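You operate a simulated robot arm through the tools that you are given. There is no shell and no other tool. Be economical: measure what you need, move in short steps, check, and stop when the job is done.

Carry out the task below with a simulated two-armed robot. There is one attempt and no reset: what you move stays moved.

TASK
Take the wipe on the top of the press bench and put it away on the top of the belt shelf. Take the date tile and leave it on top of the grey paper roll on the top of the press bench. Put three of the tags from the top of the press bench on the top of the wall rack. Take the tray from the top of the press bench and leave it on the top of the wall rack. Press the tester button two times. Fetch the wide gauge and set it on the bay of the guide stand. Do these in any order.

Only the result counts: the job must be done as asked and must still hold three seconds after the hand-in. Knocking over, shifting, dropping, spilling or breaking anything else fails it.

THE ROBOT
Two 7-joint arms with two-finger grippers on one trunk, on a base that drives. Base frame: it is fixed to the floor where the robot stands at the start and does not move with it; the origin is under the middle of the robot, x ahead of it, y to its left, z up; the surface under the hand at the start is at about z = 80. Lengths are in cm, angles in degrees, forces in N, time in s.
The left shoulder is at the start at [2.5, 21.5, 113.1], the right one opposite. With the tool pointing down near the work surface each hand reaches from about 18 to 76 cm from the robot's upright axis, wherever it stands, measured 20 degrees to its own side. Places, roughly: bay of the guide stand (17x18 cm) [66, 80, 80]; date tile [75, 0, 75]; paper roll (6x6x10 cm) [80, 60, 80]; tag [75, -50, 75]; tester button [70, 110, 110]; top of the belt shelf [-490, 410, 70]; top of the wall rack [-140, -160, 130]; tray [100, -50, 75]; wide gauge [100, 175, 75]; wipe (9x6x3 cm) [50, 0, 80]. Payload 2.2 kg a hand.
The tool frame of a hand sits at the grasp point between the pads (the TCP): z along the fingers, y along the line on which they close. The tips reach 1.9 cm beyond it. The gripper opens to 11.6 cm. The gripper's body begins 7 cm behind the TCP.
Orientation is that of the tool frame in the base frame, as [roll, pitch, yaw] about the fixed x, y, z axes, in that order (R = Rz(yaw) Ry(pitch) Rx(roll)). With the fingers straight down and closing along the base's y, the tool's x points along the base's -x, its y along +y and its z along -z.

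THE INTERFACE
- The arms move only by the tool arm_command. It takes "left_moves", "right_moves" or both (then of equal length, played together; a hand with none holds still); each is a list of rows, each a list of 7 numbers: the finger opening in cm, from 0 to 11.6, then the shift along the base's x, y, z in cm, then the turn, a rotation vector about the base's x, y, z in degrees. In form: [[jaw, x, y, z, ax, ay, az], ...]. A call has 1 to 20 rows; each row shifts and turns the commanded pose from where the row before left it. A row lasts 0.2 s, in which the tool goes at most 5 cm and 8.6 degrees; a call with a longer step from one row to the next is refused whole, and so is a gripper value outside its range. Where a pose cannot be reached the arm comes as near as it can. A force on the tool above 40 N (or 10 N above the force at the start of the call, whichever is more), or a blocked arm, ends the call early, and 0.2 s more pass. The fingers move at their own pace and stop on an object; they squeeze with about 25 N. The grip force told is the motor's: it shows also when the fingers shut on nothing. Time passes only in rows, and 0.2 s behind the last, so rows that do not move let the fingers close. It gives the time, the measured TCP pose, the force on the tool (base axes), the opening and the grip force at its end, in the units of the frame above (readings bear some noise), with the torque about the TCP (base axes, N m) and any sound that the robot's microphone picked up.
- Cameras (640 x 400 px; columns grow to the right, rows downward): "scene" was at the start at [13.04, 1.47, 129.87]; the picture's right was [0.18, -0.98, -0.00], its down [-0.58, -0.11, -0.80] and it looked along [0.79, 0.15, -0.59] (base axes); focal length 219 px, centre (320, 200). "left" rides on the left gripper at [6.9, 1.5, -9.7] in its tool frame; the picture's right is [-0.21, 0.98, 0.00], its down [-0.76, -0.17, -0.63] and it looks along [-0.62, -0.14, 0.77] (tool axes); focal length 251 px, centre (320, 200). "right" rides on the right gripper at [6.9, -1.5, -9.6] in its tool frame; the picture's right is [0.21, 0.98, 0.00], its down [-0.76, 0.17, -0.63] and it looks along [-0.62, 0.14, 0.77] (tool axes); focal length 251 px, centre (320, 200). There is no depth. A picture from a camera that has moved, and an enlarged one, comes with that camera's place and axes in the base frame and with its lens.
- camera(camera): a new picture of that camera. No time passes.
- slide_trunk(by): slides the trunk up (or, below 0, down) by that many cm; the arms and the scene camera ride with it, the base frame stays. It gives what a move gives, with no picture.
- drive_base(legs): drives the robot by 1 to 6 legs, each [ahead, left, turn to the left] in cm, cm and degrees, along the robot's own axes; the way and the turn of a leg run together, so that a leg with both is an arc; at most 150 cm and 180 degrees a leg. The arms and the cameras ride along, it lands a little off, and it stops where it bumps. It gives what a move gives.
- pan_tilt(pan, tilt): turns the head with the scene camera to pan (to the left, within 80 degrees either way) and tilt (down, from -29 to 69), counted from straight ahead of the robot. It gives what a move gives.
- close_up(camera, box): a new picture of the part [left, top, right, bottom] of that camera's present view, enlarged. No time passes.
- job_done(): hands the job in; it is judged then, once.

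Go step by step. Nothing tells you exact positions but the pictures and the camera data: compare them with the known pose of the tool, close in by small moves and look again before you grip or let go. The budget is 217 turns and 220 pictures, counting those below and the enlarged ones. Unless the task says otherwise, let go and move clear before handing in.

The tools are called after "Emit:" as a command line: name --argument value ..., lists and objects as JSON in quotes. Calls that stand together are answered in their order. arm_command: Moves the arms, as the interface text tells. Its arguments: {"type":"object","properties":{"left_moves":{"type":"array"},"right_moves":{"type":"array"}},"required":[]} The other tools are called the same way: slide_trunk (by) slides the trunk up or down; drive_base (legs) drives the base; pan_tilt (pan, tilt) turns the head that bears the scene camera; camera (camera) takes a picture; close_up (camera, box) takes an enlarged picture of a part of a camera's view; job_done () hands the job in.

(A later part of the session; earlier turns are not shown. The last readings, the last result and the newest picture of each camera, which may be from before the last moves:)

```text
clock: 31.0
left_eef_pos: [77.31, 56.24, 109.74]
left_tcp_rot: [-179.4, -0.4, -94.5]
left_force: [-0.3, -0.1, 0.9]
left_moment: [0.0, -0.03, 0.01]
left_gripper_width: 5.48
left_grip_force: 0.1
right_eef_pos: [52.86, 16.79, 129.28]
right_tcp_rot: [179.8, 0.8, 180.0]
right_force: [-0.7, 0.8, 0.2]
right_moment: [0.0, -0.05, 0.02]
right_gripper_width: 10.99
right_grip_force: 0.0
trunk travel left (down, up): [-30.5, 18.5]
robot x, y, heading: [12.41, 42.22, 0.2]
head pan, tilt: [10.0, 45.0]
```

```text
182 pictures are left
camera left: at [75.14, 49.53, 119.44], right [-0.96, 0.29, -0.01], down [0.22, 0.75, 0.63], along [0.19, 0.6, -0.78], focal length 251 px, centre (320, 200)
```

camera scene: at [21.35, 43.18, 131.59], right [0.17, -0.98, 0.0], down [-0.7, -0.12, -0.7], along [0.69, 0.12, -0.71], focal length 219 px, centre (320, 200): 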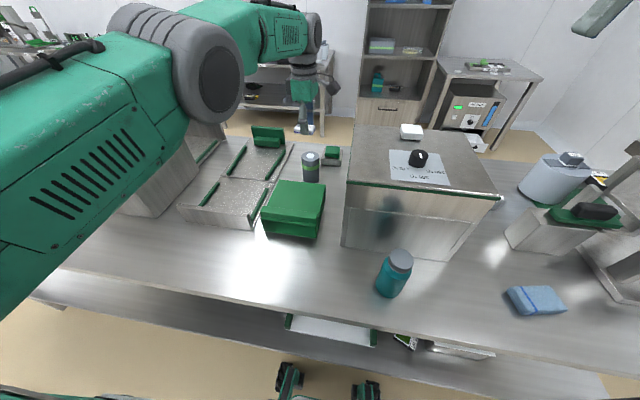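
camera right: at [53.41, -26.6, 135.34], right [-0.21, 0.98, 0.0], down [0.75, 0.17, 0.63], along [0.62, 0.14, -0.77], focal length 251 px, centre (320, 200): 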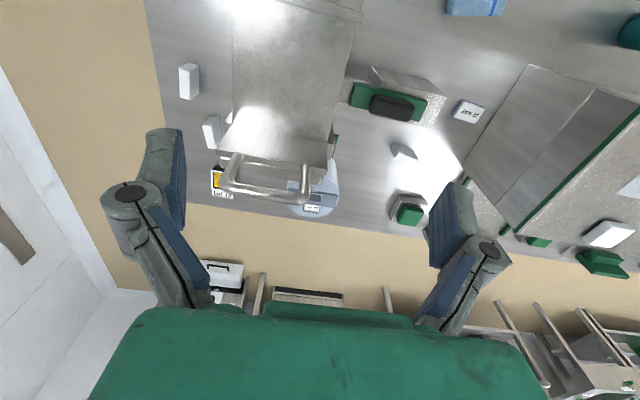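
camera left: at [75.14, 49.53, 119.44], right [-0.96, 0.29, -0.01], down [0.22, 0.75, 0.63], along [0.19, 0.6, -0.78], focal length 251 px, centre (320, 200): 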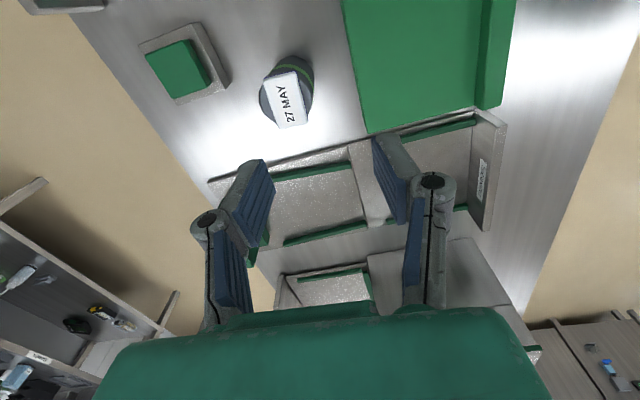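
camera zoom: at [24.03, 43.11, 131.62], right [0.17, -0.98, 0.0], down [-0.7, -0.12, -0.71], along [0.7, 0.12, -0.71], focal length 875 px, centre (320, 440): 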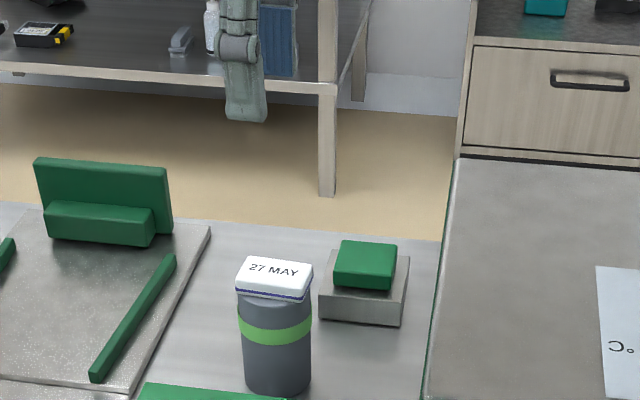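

The tile rests on the roll. Next the tester button: retract and raise the left hand, then drive left.

Emit:
arm_command --left_moves '[[2, -3, 0, 3.5, 0, 0, 0], [1, -3, 0, 3.5, 0, 0, 0], [0, -3, 0, 3.5, 0, 0, 0], [0, -3, 0, 3.5, 0, 0, 0], [0, -3, 0, 3.5, 0, 0, 0], [0, -3, 0, 2, 0, 0, 0]]'

Emit:
drive_base --legs '[[-6, 0, 0], [0, 55, 0]]'

Emit:
camera --camera "scene"

Emit:
camera --camera "left"

```text
clock: 32.4
left_eef_pos: [59.45, 56.25, 129.2]
left_tcp_rot: [-179.4, -0.4, -94.5]
left_force: [-0.2, 0.5, 0.3]
left_moment: [0.03, -0.02, -0.01]
left_gripper_width: 0.0
left_grip_force: 25.6
right_eef_pos: [53.03, 16.99, 129.23]
right_tcp_rot: [179.9, 0.7, 180.0]
right_force: [0.4, -0.2, -1.1]
right_moment: [0.0, 0.0, 0.0]
right_gripper_width: 11.01
right_grip_force: 0.0
trunk travel left (down, up): [-30.5, 18.5]
robot x, y, heading: [11.75, 41.88, 0.2]
head pan, tilt: [10.0, 45.0]
```

```text
clock: 36.2
left_eef_pos: [53.49, 110.0, 129.17]
left_tcp_rot: [-179.5, 0.2, -94.4]
left_force: [0.5, 0.0, -0.4]
left_moment: [0.07, 0.01, -0.02]
left_gripper_width: 0.01
left_grip_force: 25.1
right_eef_pos: [47.29, 70.77, 128.83]
right_tcp_rot: [179.2, 0.7, -180.0]
right_force: [-0.7, -0.5, -0.6]
right_moment: [0.08, 0.01, 0.0]
right_gripper_width: 10.99
right_grip_force: 0.0
trunk travel left (down, up): [-30.5, 18.5]
robot x, y, heading: [6.06, 97.0, 0.3]
head pan, tilt: [10.0, 45.0]
```

```text
181 pictures are left
camera scene: at [18.16, 96.43, 131.59], right [0.17, -0.98, -0.01], down [-0.7, -0.11, -0.71], along [0.69, 0.13, -0.71], focal length 219 px, centre (320, 200)
```

scene: 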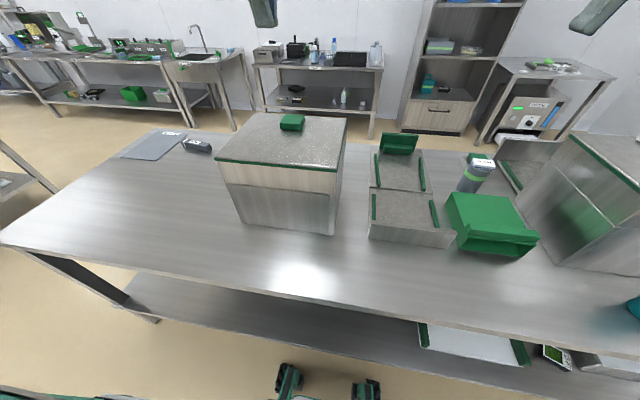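

```text
180 pictures are left
camera left: at [51.31, 103.17, 138.8], right [-0.96, 0.29, -0.01], down [0.22, 0.74, 0.64], along [0.19, 0.61, -0.77], focal length 251 px, centre (320, 200)
```

left: 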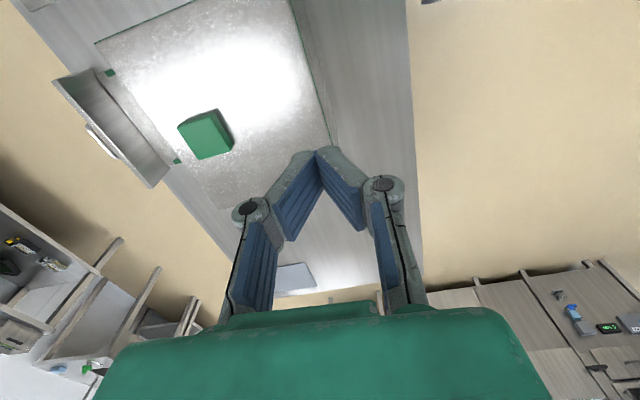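

The button is on the box top at about [71, 112.8, 106.5]. I'll zoom in on it and the dark items at the left end.

Emit:
close_up --camera "scene" --box '[200, 90, 360, 240]'

Emit:
close_up --camera "scene" --box '[100, 110, 230, 180]'

Emit:
close_up --camera "scene" --box '[340, 110, 560, 270]'

```text
2.67 times, centred on (280, 165) of scene
camera zoom: at [18.16, 96.43, 131.59], right [0.17, -0.98, -0.01], down [-0.7, -0.11, -0.71], along [0.69, 0.13, -0.71], focal length 584 px, centre (427, 293)
```

zoom: 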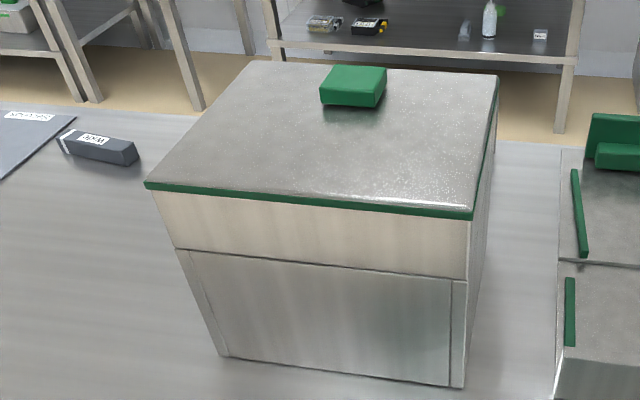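

```text
4.92 times, centred on (165, 145) of scene
camera zoom: at [18.16, 96.43, 131.59], right [0.17, -0.98, -0.01], down [-0.7, -0.11, -0.71], along [0.69, 0.13, -0.71], focal length 1077 px, centre (1083, 471)
```

zoom: 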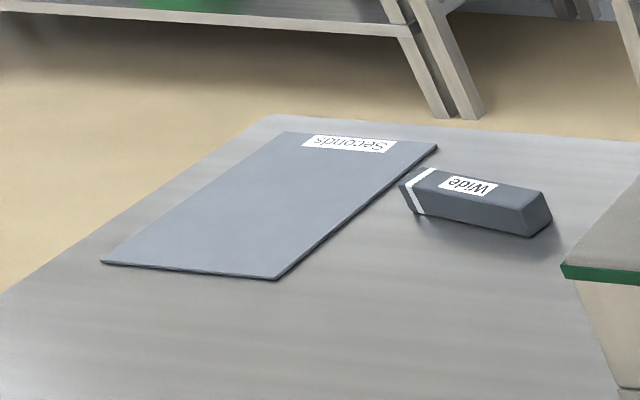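

```text
2.50 times, centred on (450, 190) of scene
camera zoom: at [18.16, 96.43, 131.59], right [0.17, -0.98, -0.01], down [-0.7, -0.11, -0.71], along [0.69, 0.13, -0.71], focal length 547 px, centre (-5, 225)
```

zoom: 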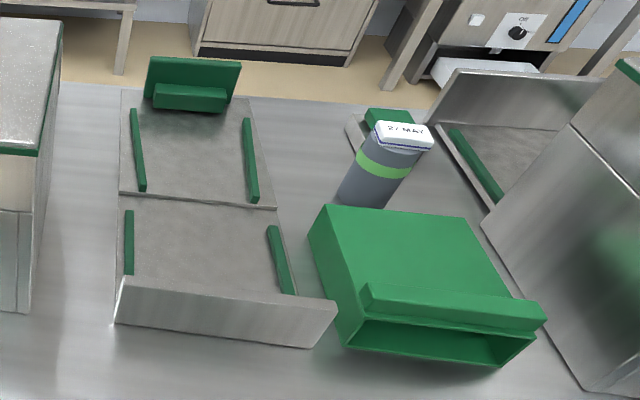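

The wide gauge is at about [90, 162]. Now hover the closed left fingers over the button.

Emit:
arm_command --left_moves '[[0, 4, 0.7, 0, 0, 0, 0], [0, 4, 0.7, 0, 0, 0, 0], [0, 4, 0.7, -2, 0, 0, 0], [0, 4, 0.7, -3, 0, 0, 0], [0, 1.5, 0, -4, 0, 0, 0], [0, 0, 0, -4, 0, 0, 0], [0, 0, 0, 0, 0, 0, 0]]'

Emit:
camera --camera "left"

Emit:
close_up --camera "scene" --box '[240, 80, 360, 155]'

```text
refused: row 4 steps farther than a row can; nothing moved
```

```text
176 pictures are left
camera left: at [51.31, 103.17, 138.8], right [-0.96, 0.29, -0.01], down [0.22, 0.74, 0.64], along [0.19, 0.61, -0.77], focal length 251 px, centre (320, 200)
```

left: 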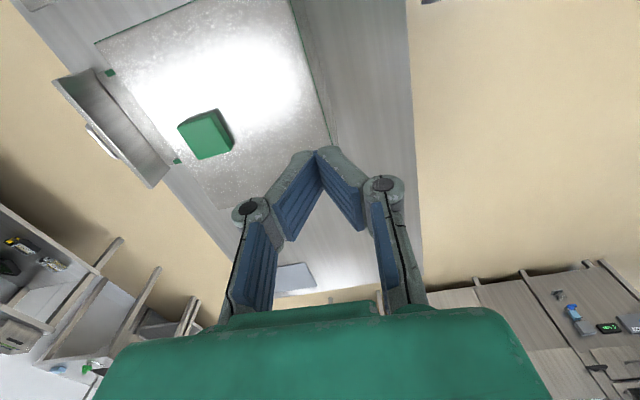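

```text
5.33 times, centred on (300, 118) of scene
camera zoom: at [18.16, 96.43, 131.59], right [0.17, -0.98, -0.01], down [-0.7, -0.11, -0.71], along [0.69, 0.13, -0.71], focal length 1167 px, centre (427, 640)
```

zoom: 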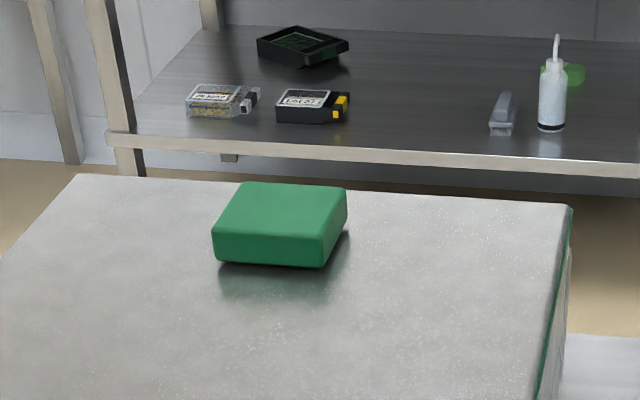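

Resend with smaller steps.

Emit:
arm_command --left_moves '[[0, 4, 0.7, 0, 0, 0, 0], [0, 4, 0.7, 0, 0, 0, 0], [0, 4, 0.7, -2, 0, 0, 0], [0, 3.5, 0.7, -3, 0, 0, 0], [0, 2, 0, -4, 0, 0, 0], [0, 0, 0, -4, 0, 0, 0], [0, 0, 0, 0, 0, 0, 0]]'

Emit:
camera --camera "left"

Emit:
close_up --camera "scene" --box '[240, 80, 360, 155]'

```text
clock: 37.8
left_eef_pos: [70.9, 113.21, 116.11]
left_tcp_rot: [-179.4, 0.0, -94.6]
left_force: [0.5, -0.5, -0.9]
left_moment: [0.07, 0.02, 0.03]
left_gripper_width: 0.0
left_grip_force: 25.0
right_eef_pos: [46.93, 71.0, 128.83]
right_tcp_rot: [179.6, 0.3, 180.0]
right_force: [-0.5, -0.8, 0.0]
right_moment: [0.04, 0.0, -0.02]
right_gripper_width: 11.03
right_grip_force: 0.0
trunk travel left (down, up): [-30.5, 18.5]
robot x, y, heading: [6.06, 96.39, 0.1]
head pan, tilt: [10.0, 45.0]
```

```text
174 pictures are left
camera left: at [68.65, 106.43, 125.86], right [-0.96, 0.29, -0.01], down [0.22, 0.74, 0.63], along [0.19, 0.6, -0.77], focal length 251 px, centre (320, 200)
```

left: 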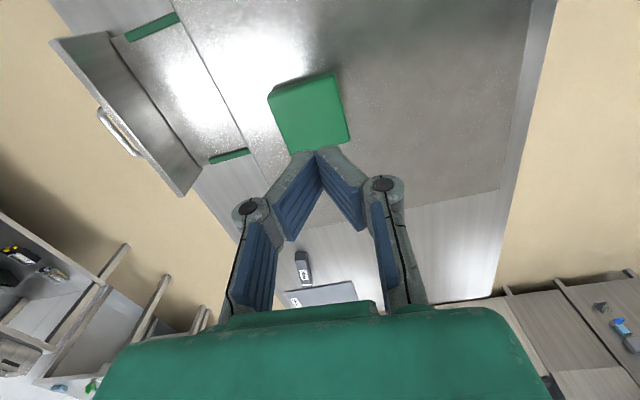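

```text
5.33 times, centred on (300, 118) of scene
camera zoom: at [18.28, 96.88, 131.59], right [0.17, -0.98, -0.01], down [-0.7, -0.12, -0.71], along [0.69, 0.13, -0.71], focal length 1167 px, centre (427, 640)
```

zoom: 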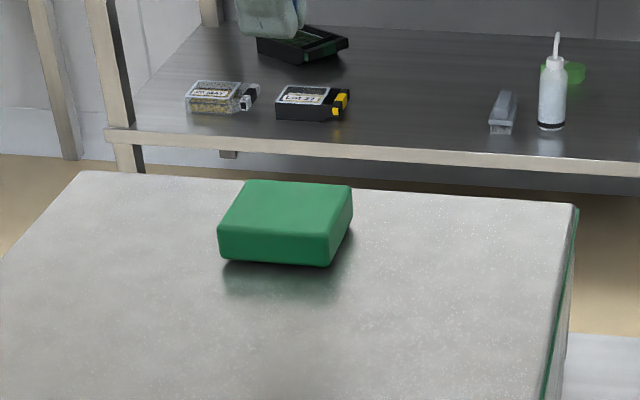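

Aligned. Descend to just above the button.

Emit:
arm_command --left_moves '[[0, 0.8, 0, -3, 0, 0, 0], [0, 0, 0, -3, 0, 0, 0], [0, 0, 0, -0.8, 0, 0, 0], [0, 0, 0, 0, 0, 0, 0]]'

Emit:
close_up --camera "scene" --box '[240, 80, 360, 155]'

```text
clock: 38.8
left_eef_pos: [71.57, 113.3, 109.36]
left_tcp_rot: [-179.4, -0.2, -94.5]
left_force: [0.0, -0.8, 0.7]
left_moment: [0.06, 0.05, -0.01]
left_gripper_width: 0.0
left_grip_force: 24.9
right_eef_pos: [46.93, 71.12, 128.92]
right_tcp_rot: [179.7, 0.5, 180.0]
right_force: [1.0, -1.3, -0.4]
right_moment: [0.05, 0.01, 0.01]
right_gripper_width: 11.01
right_grip_force: 0.0
trunk travel left (down, up): [-30.5, 18.5]
robot x, y, heading: [5.84, 96.69, 0.0]
head pan, tilt: [10.0, 45.0]
```

```text
5.33 times, centred on (300, 118) of scene
camera zoom: at [18.29, 96.59, 131.58], right [0.17, -0.98, -0.01], down [-0.7, -0.12, -0.71], along [0.69, 0.13, -0.71], focal length 1167 px, centre (427, 640)
```

zoom: 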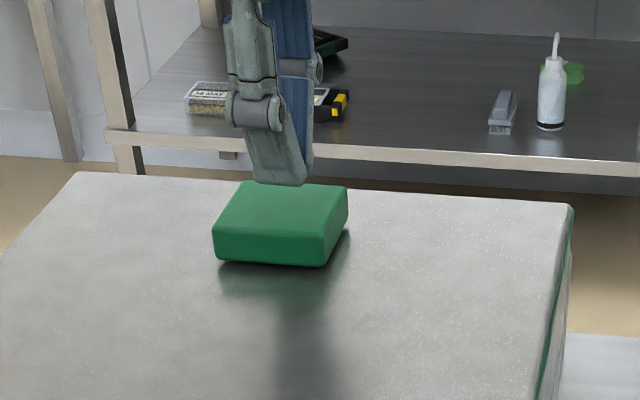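

Tip is about 1–2 cm above. Step down gently until the button is pressed (listening for a click).

Emit:
arm_command --left_moves '[[0, 0, 0, -0.6, 0, 0, 0], [0, 0, 0, -0.4, 0, 0, 0], [0, 0, 0, 0, 0, 0, 0]]'

Emit:
arm_command --left_moves '[[0, 0, 0, -0.4, 0, 0, 0], [0, 0, 0, 0, 0, 0, 0]]'

Emit:
close_up --camera "scene" --box '[240, 80, 360, 155]'

```text
clock: 39.6
left_eef_pos: [71.62, 113.3, 108.53]
left_tcp_rot: [-179.5, -0.1, -94.4]
left_force: [-0.1, -0.4, -0.7]
left_moment: [0.03, 0.01, -0.01]
left_gripper_width: 0.0
left_grip_force: 25.1
right_eef_pos: [47.02, 71.18, 128.9]
right_tcp_rot: [179.6, 0.3, 179.9]
right_force: [-0.2, -0.8, -0.7]
right_moment: [0.0, -0.01, -0.02]
right_gripper_width: 10.96
right_grip_force: 0.1
trunk travel left (down, up): [-30.5, 18.5]
robot x, y, heading: [5.92, 96.6, 0.0]
head pan, tilt: [10.0, 45.0]
```

```text
clock: 40.2
left_eef_pos: [71.52, 115.36, 107.82]
left_tcp_rot: [-179.4, -1.0, -94.3]
left_force: [0.1, 1.5, 0.7]
left_moment: [-0.02, 0.0, 0.02]
left_gripper_width: 0.0
left_grip_force: 27.8
right_eef_pos: [47.15, 73.33, 129.11]
right_tcp_rot: [-179.6, 0.4, -179.9]
right_force: [0.0, 0.5, -0.6]
right_moment: [-0.02, -0.02, 0.0]
right_gripper_width: 11.01
right_grip_force: 0.1
trunk travel left (down, up): [-30.5, 18.5]
robot x, y, heading: [5.75, 97.26, 0.2]
head pan, tilt: [10.0, 45.0]
```

```text
5.33 times, centred on (300, 118) of scene
camera zoom: at [18.25, 99.2, 131.57], right [0.18, -0.98, 0.01], down [-0.7, -0.13, -0.7], along [0.69, 0.12, -0.71], focal length 1167 px, centre (427, 640)
```

zoom: 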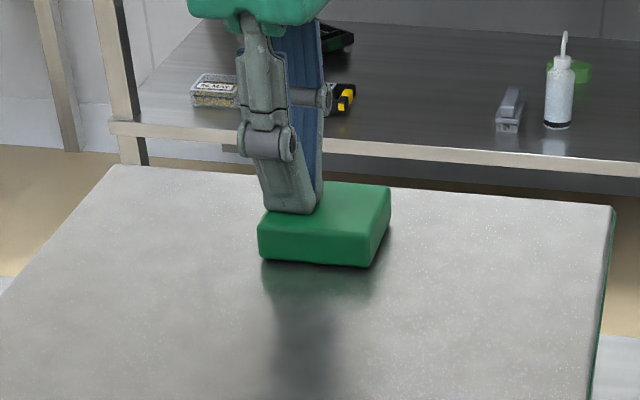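

The robot got nudged about 2 cm to the left, so the finger is now near the button's edge. Raise, re-centre and continue.

Emit:
arm_command --left_moves '[[0, 0, 0, 1, 0, 0, 0], [0, 0, -2.2, 0, 0, 0, 0], [0, 0, 0, -0.8, 0, 0, 0], [0, 0, 0, 0, 0, 0, 0]]'

Emit:
close_up --camera "scene" --box '[240, 80, 360, 155]'

```text
clock: 41.2
left_eef_pos: [71.56, 112.27, 107.93]
left_tcp_rot: [-179.5, -0.6, -94.4]
left_force: [0.3, 0.3, 0.1]
left_moment: [0.0, 0.01, -0.04]
left_gripper_width: 0.01
left_grip_force: 28.6
right_eef_pos: [47.0, 72.38, 129.18]
right_tcp_rot: [-179.8, 0.4, -179.8]
right_force: [0.3, 0.2, 0.3]
right_moment: [0.01, 0.02, 0.01]
right_gripper_width: 11.02
right_grip_force: 0.1
trunk travel left (down, up): [-30.5, 18.5]
robot x, y, heading: [5.7, 96.9, 0.1]
head pan, tilt: [10.0, 45.0]
```

```text
5.33 times, centred on (300, 118) of scene
camera zoom: at [18.26, 98.3, 131.58], right [0.18, -0.98, 0.0], down [-0.7, -0.12, -0.7], along [0.69, 0.12, -0.71], focal length 1167 px, centre (427, 640)
```

zoom: 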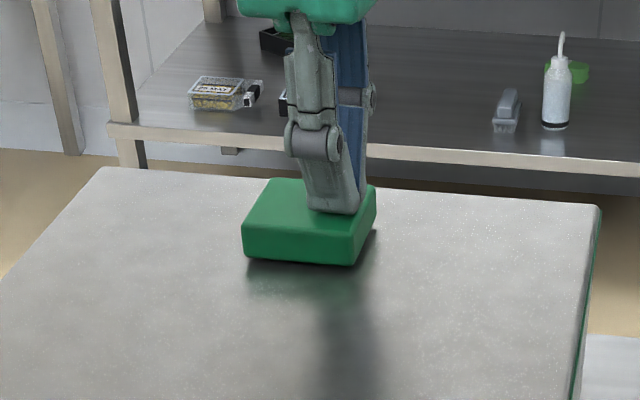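

The base is settling back. Let it settle a second and check.

Emit:
arm_command --left_moves '[[0, 0, 0, 0.5, 0, 0, 0], [0, 0, 0, 0, 0, 0, 0], [0, 0, 0, 0, 0, 0, 0], [0, 0, 0, 0, 0, 0, 0], [0, 0, 0, 0, 0, 0, 0], [0, 0, 0, 0, 0, 0, 0], [0, 0, 0, 0, 0, 0, 0], [0, 0, 0, 0, 0, 0, 0]]'

Emit:
close_up --camera "scene" --box '[240, 80, 360, 155]'

```text
clock: 43.0
left_eef_pos: [71.46, 112.33, 108.56]
left_tcp_rot: [-179.4, -0.6, -94.4]
left_force: [-0.9, -0.4, -0.3]
left_moment: [-0.01, 0.0, 0.04]
left_gripper_width: 0.0
left_grip_force: 27.7
right_eef_pos: [47.08, 72.53, 129.1]
right_tcp_rot: [-179.9, 0.5, -179.8]
right_force: [-0.4, -0.1, 0.2]
right_moment: [-0.01, 0.0, -0.03]
right_gripper_width: 11.0
right_grip_force: 0.1
trunk travel left (down, up): [-30.5, 18.5]
robot x, y, heading: [6.39, 97.08, 0.1]
head pan, tilt: [10.0, 45.0]
```

```text
5.33 times, centred on (300, 118) of scene
camera zoom: at [18.27, 98.19, 131.58], right [0.18, -0.98, 0.0], down [-0.7, -0.12, -0.7], along [0.69, 0.12, -0.71], focal length 1167 px, centre (427, 640)
```

zoom: 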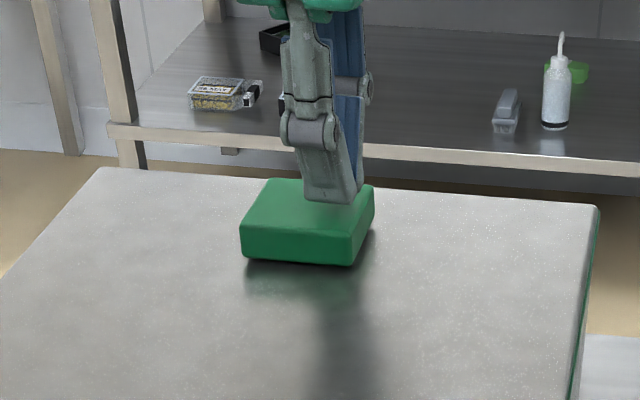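

Settled; finger at [71.5, 112.3]. Shift 0.7 left and step down.

Emit:
arm_command --left_moves '[[0, 0, 0.7, -0.4, 0, 0, 0], [0, 0, 0, -0.3, 0, 0, 0], [0, 0, 0, -0.2, 0, 0, 0], [0, 0, 0, 0, 0, 0, 0]]'

Emit:
arm_command --left_moves '[[0, 0, 0, -0.3, 0, 0, 0], [0, 0, 0, 0, 0, 0, 0]]'

Emit:
arm_command --left_moves '[[0, 0, 0, -0.3, 0, 0, 0], [0, 0, 0, 0, 0, 0, 0]]'

```text
clock: 44.0
left_eef_pos: [71.52, 112.99, 107.82]
left_tcp_rot: [-179.3, -0.6, -94.4]
left_force: [0.4, 0.4, 1.9]
left_moment: [0.03, 0.04, 0.02]
left_gripper_width: 0.01
left_grip_force: 28.5
right_eef_pos: [46.96, 72.46, 129.05]
right_tcp_rot: [-179.9, 0.5, -179.9]
right_force: [0.1, 0.5, 0.4]
right_moment: [-0.02, 0.03, -0.01]
right_gripper_width: 11.02
right_grip_force: 0.1
trunk travel left (down, up): [-30.5, 18.5]
robot x, y, heading: [5.92, 96.98, 0.2]
head pan, tilt: [10.0, 45.0]
```

```text
clock: 44.6
left_eef_pos: [71.46, 112.91, 107.31]
left_tcp_rot: [-179.5, -0.5, -94.5]
left_force: [-0.6, -1.8, 2.6]
left_moment: [-0.02, 0.01, -0.04]
left_gripper_width: 0.62
left_grip_force: 28.3
right_eef_pos: [47.05, 72.31, 129.16]
right_tcp_rot: [-179.8, 0.5, -179.9]
right_force: [0.3, 0.1, 0.4]
right_moment: [0.04, 0.01, -0.05]
right_gripper_width: 11.01
right_grip_force: 0.0
trunk travel left (down, up): [-30.5, 18.5]
robot x, y, heading: [5.86, 96.89, 0.1]
head pan, tilt: [10.0, 45.0]
```

```text
clock: 45.2
left_eef_pos: [71.52, 113.01, 107.19]
left_tcp_rot: [-179.3, -0.6, -94.4]
left_force: [0.3, -1.2, 4.3]
left_moment: [-0.02, 0.04, -0.03]
left_gripper_width: 0.61
left_grip_force: 28.1
right_eef_pos: [46.97, 72.49, 129.01]
right_tcp_rot: [-179.9, 0.7, -179.8]
right_force: [0.4, 0.4, 0.1]
right_moment: [-0.01, -0.01, -0.01]
right_gripper_width: 11.01
right_grip_force: 0.1
trunk travel left (down, up): [-30.5, 18.5]
robot x, y, heading: [5.7, 97.24, -0.2]
head pan, tilt: [10.0, 45.0]
heard: click
```

Click heard: one press. Release fully, then press again to the same depth.

Emit:
arm_command --left_moves '[[0, 0, 0, 1, 0, 0, 0], [0, 0, 0, 1, 0, 0, 0], [0, 0, 0, 0, 0, 0, 0], [0, 0, 0, 0, 0, 0, 0]]'

Emit:
close_up --camera "scene" --box '[240, 80, 360, 155]'

Emit:
arm_command --left_moves '[[0, 0, 0, -1, 0, 0, 0], [0, 0, 0, -0.5, 0, 0, 0], [0, 0, 0, -0.2, 0, 0, 0], [0, 0, 0, -0.2, 0, 0, 0], [0, 0, 0, 0, 0, 0, 0]]'

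```text
clock: 46.2
left_eef_pos: [71.67, 113.05, 109.0]
left_tcp_rot: [-179.4, -0.5, -94.4]
left_force: [0.0, 0.0, -1.0]
left_moment: [-0.01, 0.01, -0.03]
left_gripper_width: 0.0
left_grip_force: 28.7
right_eef_pos: [47.1, 72.42, 129.17]
right_tcp_rot: [-179.8, 0.5, -179.9]
right_force: [0.4, -0.3, 0.5]
right_moment: [0.03, -0.04, -0.06]
right_gripper_width: 11.01
right_grip_force: 0.1
trunk travel left (down, up): [-30.5, 18.5]
robot x, y, heading: [5.97, 96.99, -0.1]
head pan, tilt: [10.0, 45.0]
```

```text
5.33 times, centred on (300, 118) of scene
camera zoom: at [18.28, 98.15, 131.58], right [0.18, -0.98, 0.0], down [-0.7, -0.12, -0.7], along [0.69, 0.12, -0.71], focal length 1167 px, centre (427, 640)
```

zoom: 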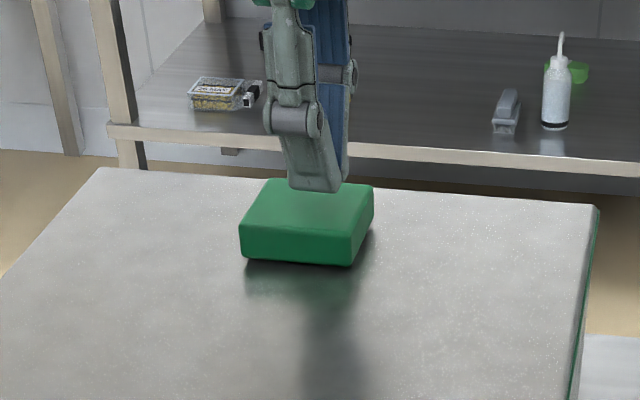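

```text
clock: 47.4
left_eef_pos: [71.52, 112.94, 107.17]
left_tcp_rot: [-179.4, -0.5, -94.4]
left_force: [1.1, -0.7, 2.7]
left_moment: [0.01, 0.0, 0.0]
left_gripper_width: 0.59
left_grip_force: 28.0
right_eef_pos: [46.96, 72.32, 129.14]
right_tcp_rot: [-179.9, 0.5, -179.9]
right_force: [-0.2, 0.2, -0.3]
right_moment: [-0.01, 0.0, 0.02]
right_gripper_width: 11.02
right_grip_force: 0.1
trunk travel left (down, up): [-30.5, 18.5]
robot x, y, heading: [5.41, 97.04, 0.1]
head pan, tilt: [10.0, 45.0]
heard: click
```

Second click: button done. Lift clear and drive left toward the wide gauge.

Emit:
arm_command --left_moves '[[0, 0, 0, 3, 0, 0, 0], [4, -1, 0, 4, 0, 0, 0], [8, -2, 0, 4, 0, 0, 0], [8, -2, 0, 4, 0, 0, 0], [8, -2, 0, 4, 0, 0, 0]]'

Emit:
drive_base --legs '[[0, 43, 0], [7, 0, 0]]'

Emit:
camera --camera "left"

Emit:
camera --camera "scene"

```text
clock: 48.6
left_eef_pos: [64.15, 112.9, 126.32]
left_tcp_rot: [-179.3, -0.7, -94.4]
left_force: [0.1, 0.4, -0.7]
left_moment: [0.01, 0.01, -0.01]
left_gripper_width: 8.0
left_grip_force: 0.1
right_eef_pos: [46.86, 72.38, 129.13]
right_tcp_rot: [-179.9, 0.7, -179.9]
right_force: [-1.6, -0.7, 0.3]
right_moment: [-0.01, -0.04, 0.02]
right_gripper_width: 11.0
right_grip_force: 0.0
trunk travel left (down, up): [-30.5, 18.5]
robot x, y, heading: [5.8, 96.69, 0.1]
head pan, tilt: [10.0, 45.0]
```

```text
clock: 51.8
left_eef_pos: [71.52, 155.16, 126.2]
left_tcp_rot: [-179.4, -0.6, -94.6]
left_force: [0.2, 0.0, -0.8]
left_moment: [0.01, 0.01, 0.01]
left_gripper_width: 7.98
left_grip_force: 0.1
right_eef_pos: [53.8, 114.81, 129.33]
right_tcp_rot: [-179.9, 0.9, 179.9]
right_force: [-0.8, -0.2, 0.6]
right_moment: [-0.01, 0.0, 0.02]
right_gripper_width: 11.01
right_grip_force: 0.0
trunk travel left (down, up): [-30.5, 18.5]
robot x, y, heading: [12.96, 139.47, -0.2]
head pan, tilt: [10.0, 45.0]
```

```text
167 pictures are left
camera left: at [69.22, 148.53, 135.87], right [-0.96, 0.29, -0.01], down [0.22, 0.75, 0.63], along [0.19, 0.6, -0.78], focal length 251 px, centre (320, 200)
```

left: 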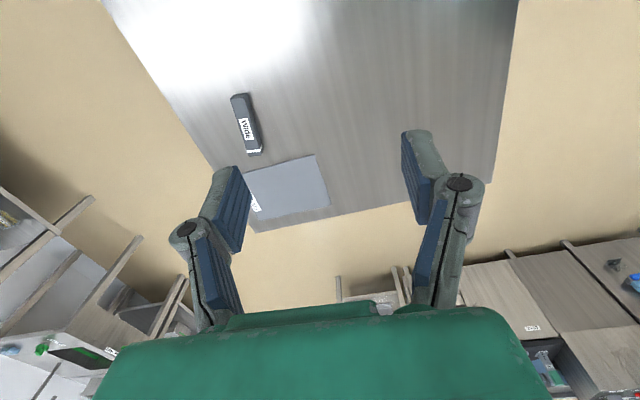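

```text
166 pictures are left
camera scene: at [25.03, 140.55, 131.61], right [0.17, -0.98, 0.0], down [-0.7, -0.12, -0.71], along [0.7, 0.12, -0.71], focal length 219 px, centre (320, 200)
```

scene: 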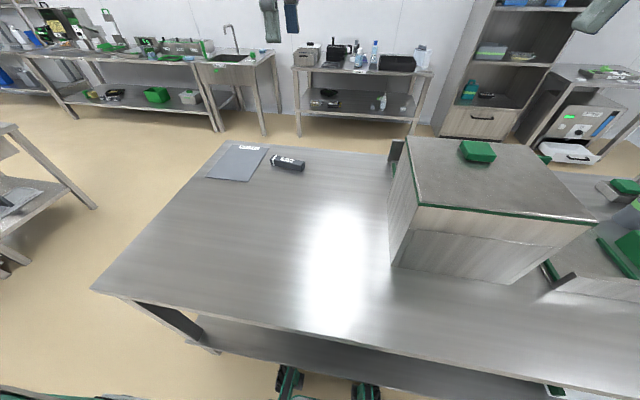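

The gauge is at about [91.5, 164.3], long axis near y turned ~-15°. It's too far from the front edge, so I'll drive round to the left end of the bench and face it from there.

Emit:
drive_base --legs '[[-20, 0, 0], [0, 102, 0], [0, 0, -90], [0, 90, 0]]'

Emit:
pan_tilt --pan 0 --tilt 45

Emit:
camera --camera "scene"

```text
clock: 66.5
left_eef_pos: [97.14, 183.01, 126.3]
left_tcp_rot: [-179.3, -0.2, 175.2]
left_force: [-0.8, -0.6, 0.1]
left_moment: [0.03, -0.01, 0.01]
left_gripper_width: 8.01
left_grip_force: 0.1
right_eef_pos: [56.74, 200.52, 128.75]
right_tcp_rot: [179.6, 0.4, 89.7]
right_force: [0.1, 0.0, 0.2]
right_moment: [-0.03, 0.01, -0.01]
right_gripper_width: 10.98
right_grip_force: 0.0
trunk travel left (down, up): [-30.5, 18.5]
robot x, y, heading: [81.96, 241.64, -90.1]
head pan, tilt: [10.0, 45.0]
```

```text
clock: 67.2
left_eef_pos: [98.0, 183.23, 126.33]
left_tcp_rot: [-179.2, -0.6, 175.3]
left_force: [0.2, -0.4, 0.5]
left_moment: [-0.02, -0.01, 0.02]
left_gripper_width: 8.0
left_grip_force: 0.0
right_eef_pos: [57.71, 200.56, 128.63]
right_tcp_rot: [-179.9, -0.1, 89.7]
right_force: [0.0, 0.5, -0.5]
right_moment: [0.0, -0.01, 0.03]
right_gripper_width: 11.01
right_grip_force: 0.0
trunk travel left (down, up): [-30.5, 18.5]
robot x, y, heading: [82.45, 241.65, -90.2]
head pan, tilt: [0.0, 45.0]
```

```text
165 pictures are left
camera scene: at [82.4, 228.88, 131.58], right [-1.0, 0.0, 0.0], down [0.0, 0.71, -0.7], along [0.0, -0.7, -0.71], focal length 219 px, centre (320, 200)
```

scene: 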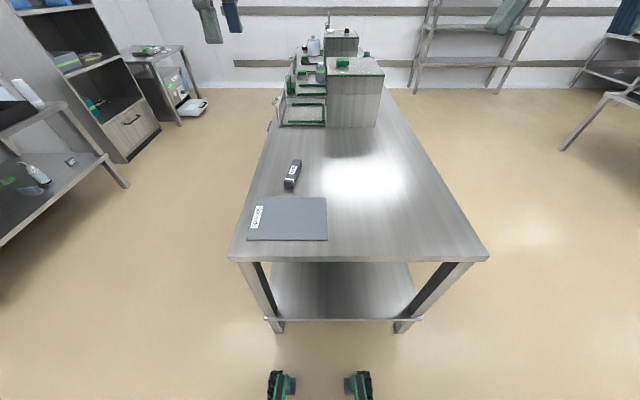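

From this end the gauge is at about [92.4, 167.6]. Drive 15 cm ahead, and turn the left hand so that it closes across the gauge.

Emit:
drive_base --legs '[[14, 0, 0]]'

Emit:
arm_command --left_moves '[[8, -0.5, 0, 0, 0, 0, -8.3], [8, -0.5, 0, 0, 0, 0, -8.3], [8, -0.5, 0, 0, 0, 0, -8.3], [8, -0.5, 0, 0, 0, 0, -8.3], [8, -0.5, 0, -2, 0, 0, -8.3], [8, -0.5, 0, -2, 0, 0, -8.3], [8, -0.5, 0, -2, 0, 0, -8.3], [8, -0.5, 0, -2, 0, 0, -8.3], [8, -0.5, 0, -2, 0, 0, -8.3], [8, -0.5, 0, -2, 0, 0, -8.3], [8, -0.3, 0, -2, 0, 0, -8.3], [8, 0, 0, -2, 0, 0, -8.3], [8, 0, 0, 0, 0, 0, 0]]'

Emit:
camera --camera "left"

```text
clock: 68.5
left_eef_pos: [98.07, 169.29, 126.41]
left_tcp_rot: [-179.2, -0.5, 175.3]
left_force: [0.1, -0.3, -0.4]
left_moment: [0.0, -0.01, 0.01]
left_gripper_width: 7.98
left_grip_force: 0.0
right_eef_pos: [57.71, 186.81, 128.87]
right_tcp_rot: [-180.0, 0.3, 89.7]
right_force: [0.0, 0.0, 0.4]
right_moment: [0.01, 0.0, 0.01]
right_gripper_width: 11.0
right_grip_force: 0.0
trunk travel left (down, up): [-30.5, 18.5]
robot x, y, heading: [82.48, 227.55, -90.3]
head pan, tilt: [0.0, 45.0]
```

```text
clock: 71.3
left_eef_pos: [93.64, 169.57, 110.47]
left_tcp_rot: [-179.0, -0.8, 75.6]
left_force: [0.7, 0.0, 0.2]
left_moment: [0.03, 0.05, 0.02]
left_gripper_width: 7.98
left_grip_force: 0.1
right_eef_pos: [58.3, 186.93, 128.74]
right_tcp_rot: [-179.6, -0.4, 89.7]
right_force: [-0.4, -0.5, 0.3]
right_moment: [0.05, 0.02, 0.02]
right_gripper_width: 11.0
right_grip_force: 0.3
trunk travel left (down, up): [-30.5, 18.5]
robot x, y, heading: [82.16, 227.19, -90.1]
head pan, tilt: [0.0, 45.0]
```

```text
164 pictures are left
camera left: at [96.71, 175.6, 120.17], right [0.89, -0.45, -0.02], down [-0.34, -0.7, 0.62], along [-0.3, -0.55, -0.78], focal length 251 px, centre (320, 200)
```

left: 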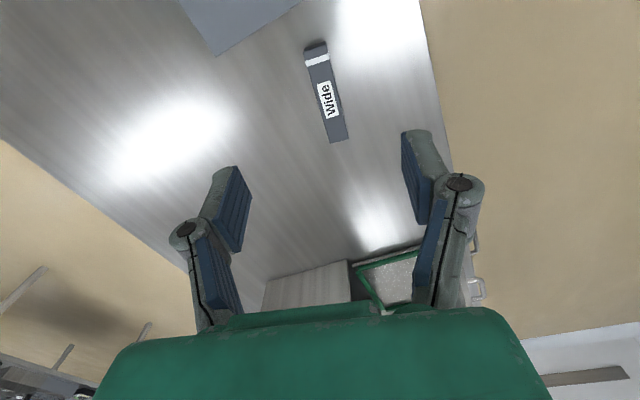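

Gauge centre ≈ [91.9, 166.5], needs +4° turn. Descend over it.

Emit:
arm_command --left_moves '[[8, -1.7, -3, -2, 0, 0, 4], [8, 0, 0, -4, 0, 0, 0], [8, 0, 0, -4, 0, 0, 0], [8, 0, 0, -4, 0, 0, 0], [8, 0, 0, -4, 0, 0, 0], [8, 0, 0, -3, 0, 0, 0], [8, 0, 0, 0, 0, 0, 0]]'

Emit:
camera --camera "left"

```text
clock: 72.9
left_eef_pos: [91.43, 166.45, 89.39]
left_tcp_rot: [-179.1, -0.9, 79.8]
left_force: [-0.4, -0.3, -1.0]
left_moment: [0.04, -0.01, 0.01]
left_gripper_width: 7.99
left_grip_force: 0.0
right_eef_pos: [58.07, 186.73, 128.69]
right_tcp_rot: [-179.8, -0.2, 89.8]
right_force: [-0.8, -0.7, 0.2]
right_moment: [0.0, 0.01, 0.0]
right_gripper_width: 11.0
right_grip_force: 0.0
trunk travel left (down, up): [-30.5, 18.5]
robot x, y, heading: [82.19, 227.57, -90.0]
head pan, tilt: [0.0, 45.0]
```

```text
163 pictures are left
camera left: at [94.19, 172.84, 99.17], right [0.92, -0.39, -0.02], down [-0.29, -0.73, 0.62], along [-0.25, -0.57, -0.78], focal length 251 px, centre (320, 200)
```

left: 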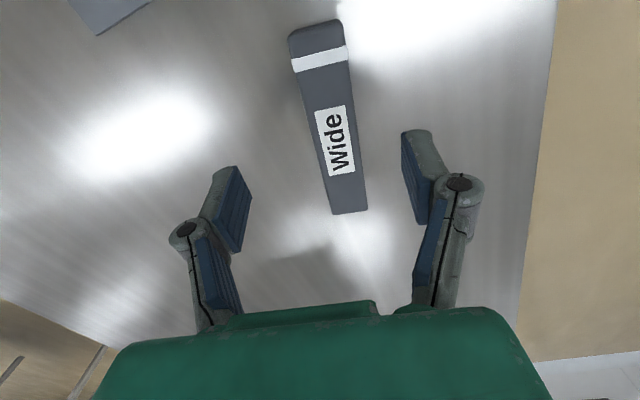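

Slightly adjust (+0.9 x, +0.8 y) and descend to grip.

Emit:
arm_command --left_moves '[[8, 0.9, 0.8, -2, 0, 0, 0], [8, 0, 0, -3, 0, 0, 0], [8, 0, 0, -1.6, 0, 0, 0], [0, 0, 0, 0, 0, 0, 0], [0, 0, 0, 0, 0, 0, 0], [0, 0, 0, 0, 0, 0, 0], [0, 0, 0, 0, 0, 0, 0]]'

Emit:
camera --camera "left"

```text
clock: 74.5
left_eef_pos: [92.29, 167.37, 82.69]
left_tcp_rot: [-179.2, -0.9, 79.7]
left_force: [-0.8, -0.7, 0.0]
left_moment: [-0.01, 0.01, 0.01]
left_gripper_width: 3.25
left_grip_force: 25.0
right_eef_pos: [58.05, 186.76, 128.72]
right_tcp_rot: [-179.7, -0.5, 89.8]
right_force: [-0.3, -0.1, 0.4]
right_moment: [-0.01, 0.01, -0.01]
right_gripper_width: 11.02
right_grip_force: 0.0
trunk travel left (down, up): [-30.5, 18.5]
robot x, y, heading: [81.97, 227.03, -90.2]
head pan, tilt: [0.0, 45.0]
```

```text
162 pictures are left
camera left: at [95.16, 173.59, 92.52], right [0.92, -0.39, -0.02], down [-0.29, -0.73, 0.62], along [-0.25, -0.57, -0.78], focal length 251 px, centre (320, 200)
```

left: 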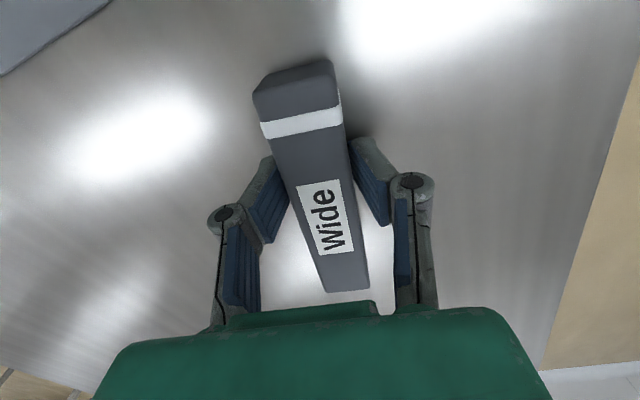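

Gauge held. Lift and drive back round to the front of the guide stand.

Emit:
arm_command --left_moves '[[0, 0, 0, 3, 0, 0, 0], [0, 0, 0, 4.5, 0, 0, 0], [0, 0, 0, 4.5, 0, 0, 0], [0, 0, 0, 4.5, 0, 0, 0], [0, 0, 0, 4.5, 0, 0, 0], [0, 0, 0, 4.5, 0, 0, 0], [0, 0, 0, 4.5, 0, 0, 0], [0, 0, 0, 4.5, 0, 0, 0], [0, 0, 0, 4.5, 0, 0, 0], [0, 0, 0, 3, 0, 0, 0]]'

Emit:
drive_base --legs '[[-16, 0, 0], [0, -92, 0], [0, 0, 90], [0, -100, 0], [0, -77, 0]]'

Emit:
camera --camera "scene"

Emit:
camera --camera "left"

```text
clock: 76.7
left_eef_pos: [92.38, 167.09, 124.86]
left_tcp_rot: [-179.1, -0.9, 79.7]
left_force: [0.0, -0.5, -1.2]
left_moment: [0.03, -0.02, -0.01]
left_gripper_width: 3.25
left_grip_force: 25.0
right_eef_pos: [57.98, 186.72, 128.61]
right_tcp_rot: [-179.8, -0.3, 89.8]
right_force: [-0.1, 0.0, 0.3]
right_moment: [-0.03, -0.01, 0.01]
right_gripper_width: 10.99
right_grip_force: 0.2
trunk travel left (down, up): [-30.5, 18.5]
robot x, y, heading: [82.45, 227.21, -90.2]
head pan, tilt: [0.0, 45.0]
```

```text
clock: 94.9
left_eef_pos: [47.85, 76.5, 124.78]
left_tcp_rot: [-178.1, -0.7, 168.7]
left_force: [-0.6, 1.6, -1.8]
left_moment: [-0.12, 0.03, -0.02]
left_gripper_width: 3.29
left_grip_force: 25.0
right_eef_pos: [27.66, 42.7, 129.05]
right_tcp_rot: [-178.6, -0.4, 178.8]
right_force: [-0.4, 1.4, -0.2]
right_moment: [-0.17, -0.02, 0.03]
right_gripper_width: 11.02
right_grip_force: 0.0
trunk travel left (down, up): [-30.5, 18.5]
robot x, y, heading: [-12.22, 65.21, -1.5]
head pan, tilt: [0.0, 45.0]
```

```text
161 pictures are left
camera scene: at [0.06, 67.42, 131.55], right [-0.02, -1.0, 0.02], down [-0.71, 0.0, -0.7], along [0.7, -0.03, -0.71], focal length 219 px, centre (320, 200)
```

scene: 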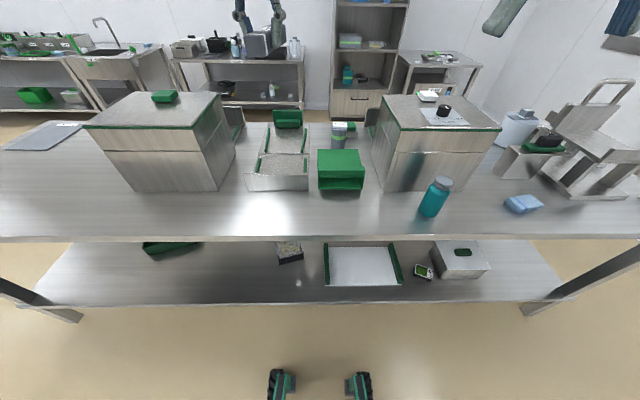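

```text
160 pictures are left
camera left: at [41.54, 79.59, 134.43], right [0.4, 0.92, -0.04], down [0.72, -0.29, 0.63], along [0.56, -0.28, -0.78], focal length 251 px, centre (320, 200)
```

left: 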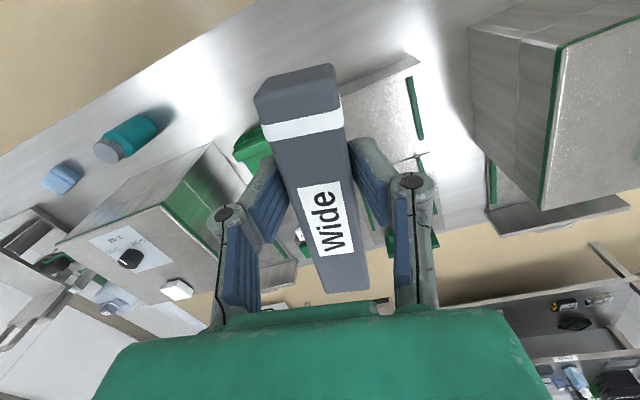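

I'll zoom in on the guide stand to identify its bay.

Emit:
close_up --camera "scene" --box '[220, 90, 380, 210]'

Emit:
close_up --camera "scene" --box '[380, 80, 600, 220]'

Emit:
close_up --camera "scene" --box '[120, 230, 520, 310]'

```text
3.33 times, centred on (300, 150) of scene
camera zoom: at [0.06, 67.42, 131.55], right [-0.02, -1.0, 0.02], down [-0.71, 0.0, -0.7], along [0.7, -0.03, -0.71], focal length 729 px, centre (387, 367)
```

zoom: 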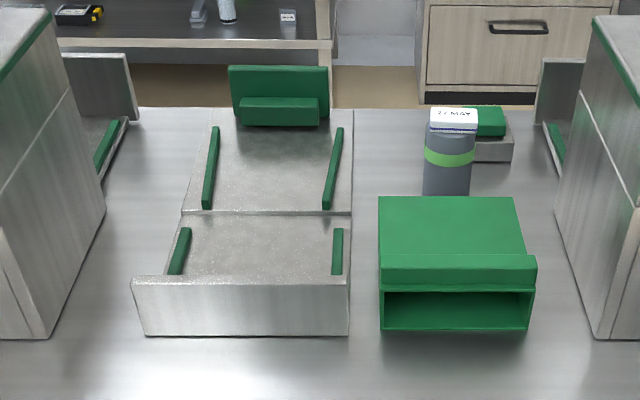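

```text
2.86 times, centred on (490, 150) of scene
camera zoom: at [0.06, 67.42, 131.55], right [-0.02, -1.0, 0.02], down [-0.71, 0.0, -0.7], along [0.7, -0.03, -0.71], focal length 625 px, centre (-166, 343)
```

zoom: 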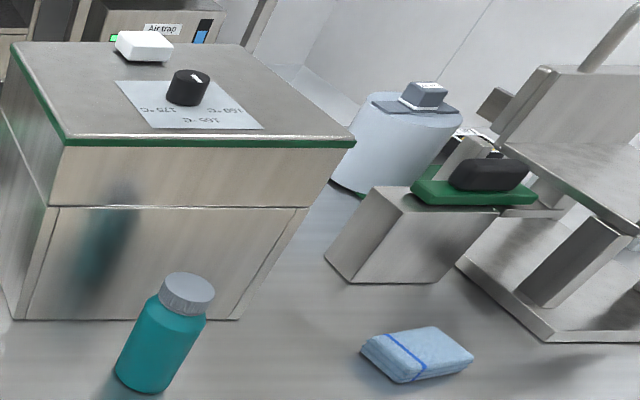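

```text
1.60 times, centred on (320, 270) of scene
camera zoom: at [0.06, 67.42, 131.55], right [-0.02, -1.0, 0.02], down [-0.71, 0.0, -0.7], along [0.7, -0.03, -0.71], focal length 350 px, centre (320, 88)
```

zoom: 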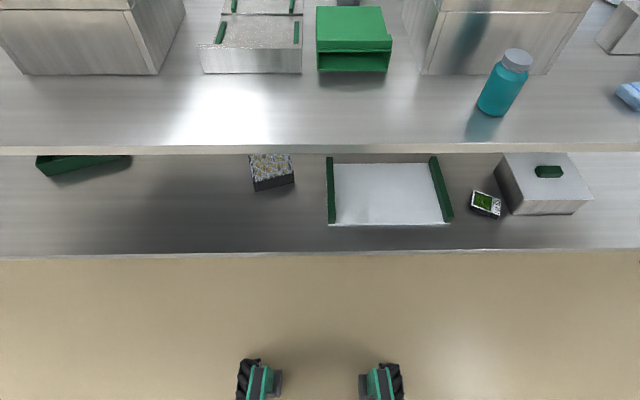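

The bay is the near section with the low front wall and side rails, centred at about [67, 80]. Drive ahead and hover over it with the gauge aligned to x.

Emit:
drive_base --legs '[[14, 0, 1.5]]'

Emit:
arm_command --left_moves '[[0, 1.5, 1, -3, 0, 0, 5], [0, 1.5, 1, -4, 0, 0, 5], [0, 1.5, 1, -4, 0, 0, 0], [0, 0.5, 0.5, -4, 0, 0, 0], [0, 0, 0, -3, 0, 0, 0], [0, 0, 0, 0, 0, 0, 0]]'

Emit:
camera --camera "left"

Emit:
camera --camera "scene"

```text
clock: 96.2
left_eef_pos: [61.22, 73.51, 125.26]
left_tcp_rot: [-180.0, -0.8, 170.1]
left_force: [0.4, -1.6, -2.0]
left_moment: [0.11, 0.04, -0.02]
left_gripper_width: 3.26
left_grip_force: 24.9
right_eef_pos: [41.89, 39.13, 128.18]
right_tcp_rot: [179.5, -0.4, -179.8]
right_force: [0.0, -1.1, 0.5]
right_moment: [0.03, -0.03, -0.04]
right_gripper_width: 10.98
right_grip_force: 0.3
trunk travel left (down, up): [-30.5, 18.5]
robot x, y, heading: [1.69, 64.8, 0.3]
head pan, tilt: [0.0, 45.0]
```

```text
clock: 97.6
left_eef_pos: [66.02, 79.88, 107.2]
left_tcp_rot: [-178.7, -0.6, -179.9]
left_force: [0.2, 0.4, -1.3]
left_moment: [-0.01, 0.05, -0.03]
left_gripper_width: 3.27
left_grip_force: 24.9
right_eef_pos: [41.84, 42.03, 128.22]
right_tcp_rot: [-179.3, -1.3, -179.8]
right_force: [0.6, 0.2, -0.7]
right_moment: [0.0, 0.01, -0.02]
right_gripper_width: 11.02
right_grip_force: 0.0
trunk travel left (down, up): [-30.5, 18.5]
robot x, y, heading: [1.64, 64.96, 0.3]
head pan, tilt: [0.0, 45.0]
```

```text
156 pictures are left
camera left: at [59.1, 81.52, 116.9], right [0.21, 0.98, -0.02], down [0.76, -0.15, 0.63], along [0.61, -0.15, -0.78], focal length 251 px, centre (320, 200)
```

left: 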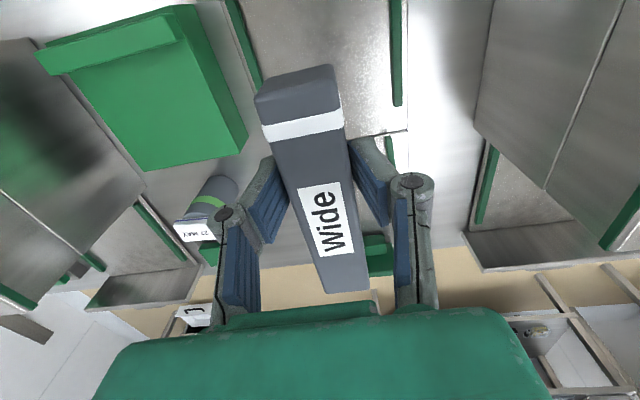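

```text
155 pictures are left
camera scene: at [14.07, 66.25, 131.57], right [0.01, -1.0, 0.01], down [-0.71, -0.01, -0.7], along [0.7, 0.0, -0.71], focal length 219 px, centre (320, 200)
```

scene: 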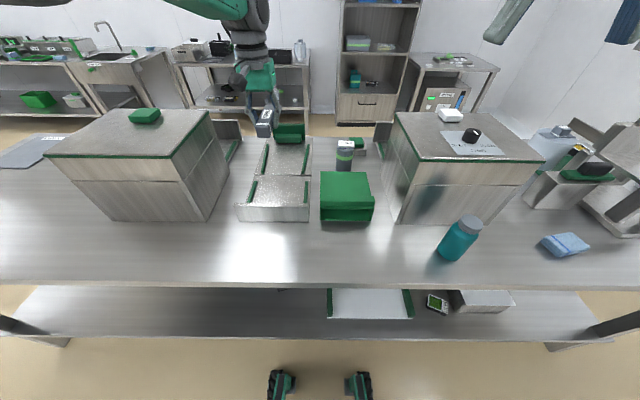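

Rails sit at y≈71 and 89, seam at x≈77: the hover point is centred. Descend part way.

Emit:
arm_command --left_moves '[[0, 0.8, 0, -4, 0, 0, 0], [0, 0, 0, -4, 0, 0, 0], [0, 0, 0, -4, 0, 0, 0], [0, 0, 0, -4, 0, 0, 0], [0, 0, 0, -2.5, 0, 0, 0], [0, 0, 0, 0, 0, 0, 0]]'

Emit:
camera --camera "left"

Emit:
close_up --camera "scene" --box '[200, 100, 380, 230]'

```text
clock: 99.0
left_eef_pos: [66.83, 80.46, 88.55]
left_tcp_rot: [-178.4, -0.5, -179.9]
left_force: [0.3, 0.9, -1.3]
left_moment: [-0.07, 0.08, 0.04]
left_gripper_width: 3.26
left_grip_force: 24.8
right_eef_pos: [41.7, 43.09, 128.79]
right_tcp_rot: [-179.0, -0.7, -179.7]
right_force: [-0.1, -0.5, 0.6]
right_moment: [-0.05, 0.01, -0.06]
right_gripper_width: 11.02
right_grip_force: 0.0
trunk travel left (down, up): [-30.5, 18.5]
robot x, y, heading: [1.7, 65.25, 0.3]
head pan, tilt: [0.0, 45.0]
```

```text
154 pictures are left
camera left: at [59.93, 82.21, 98.29], right [0.21, 0.98, -0.03], down [0.76, -0.15, 0.63], along [0.61, -0.16, -0.78], focal length 251 px, centre (320, 200)
```

left: 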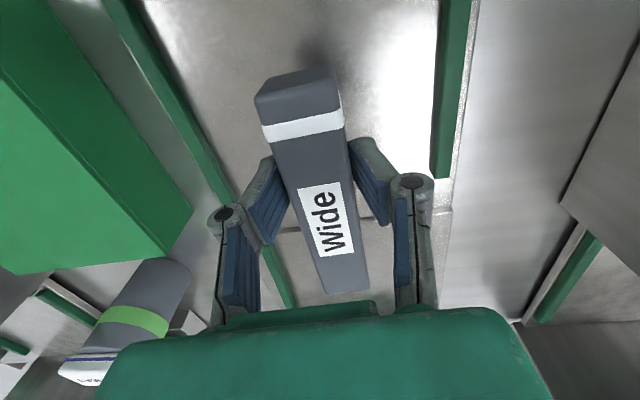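

```text
3.08 times, centred on (290, 165) of scene
camera zoom: at [14.04, 65.12, 131.58], right [0.0, -1.0, 0.0], down [-0.71, 0.0, -0.7], along [0.7, 0.0, -0.71], focal length 673 px, centre (412, 308)
```

zoom: 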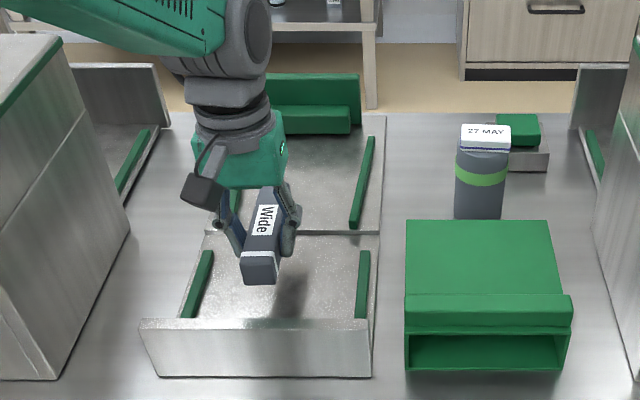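

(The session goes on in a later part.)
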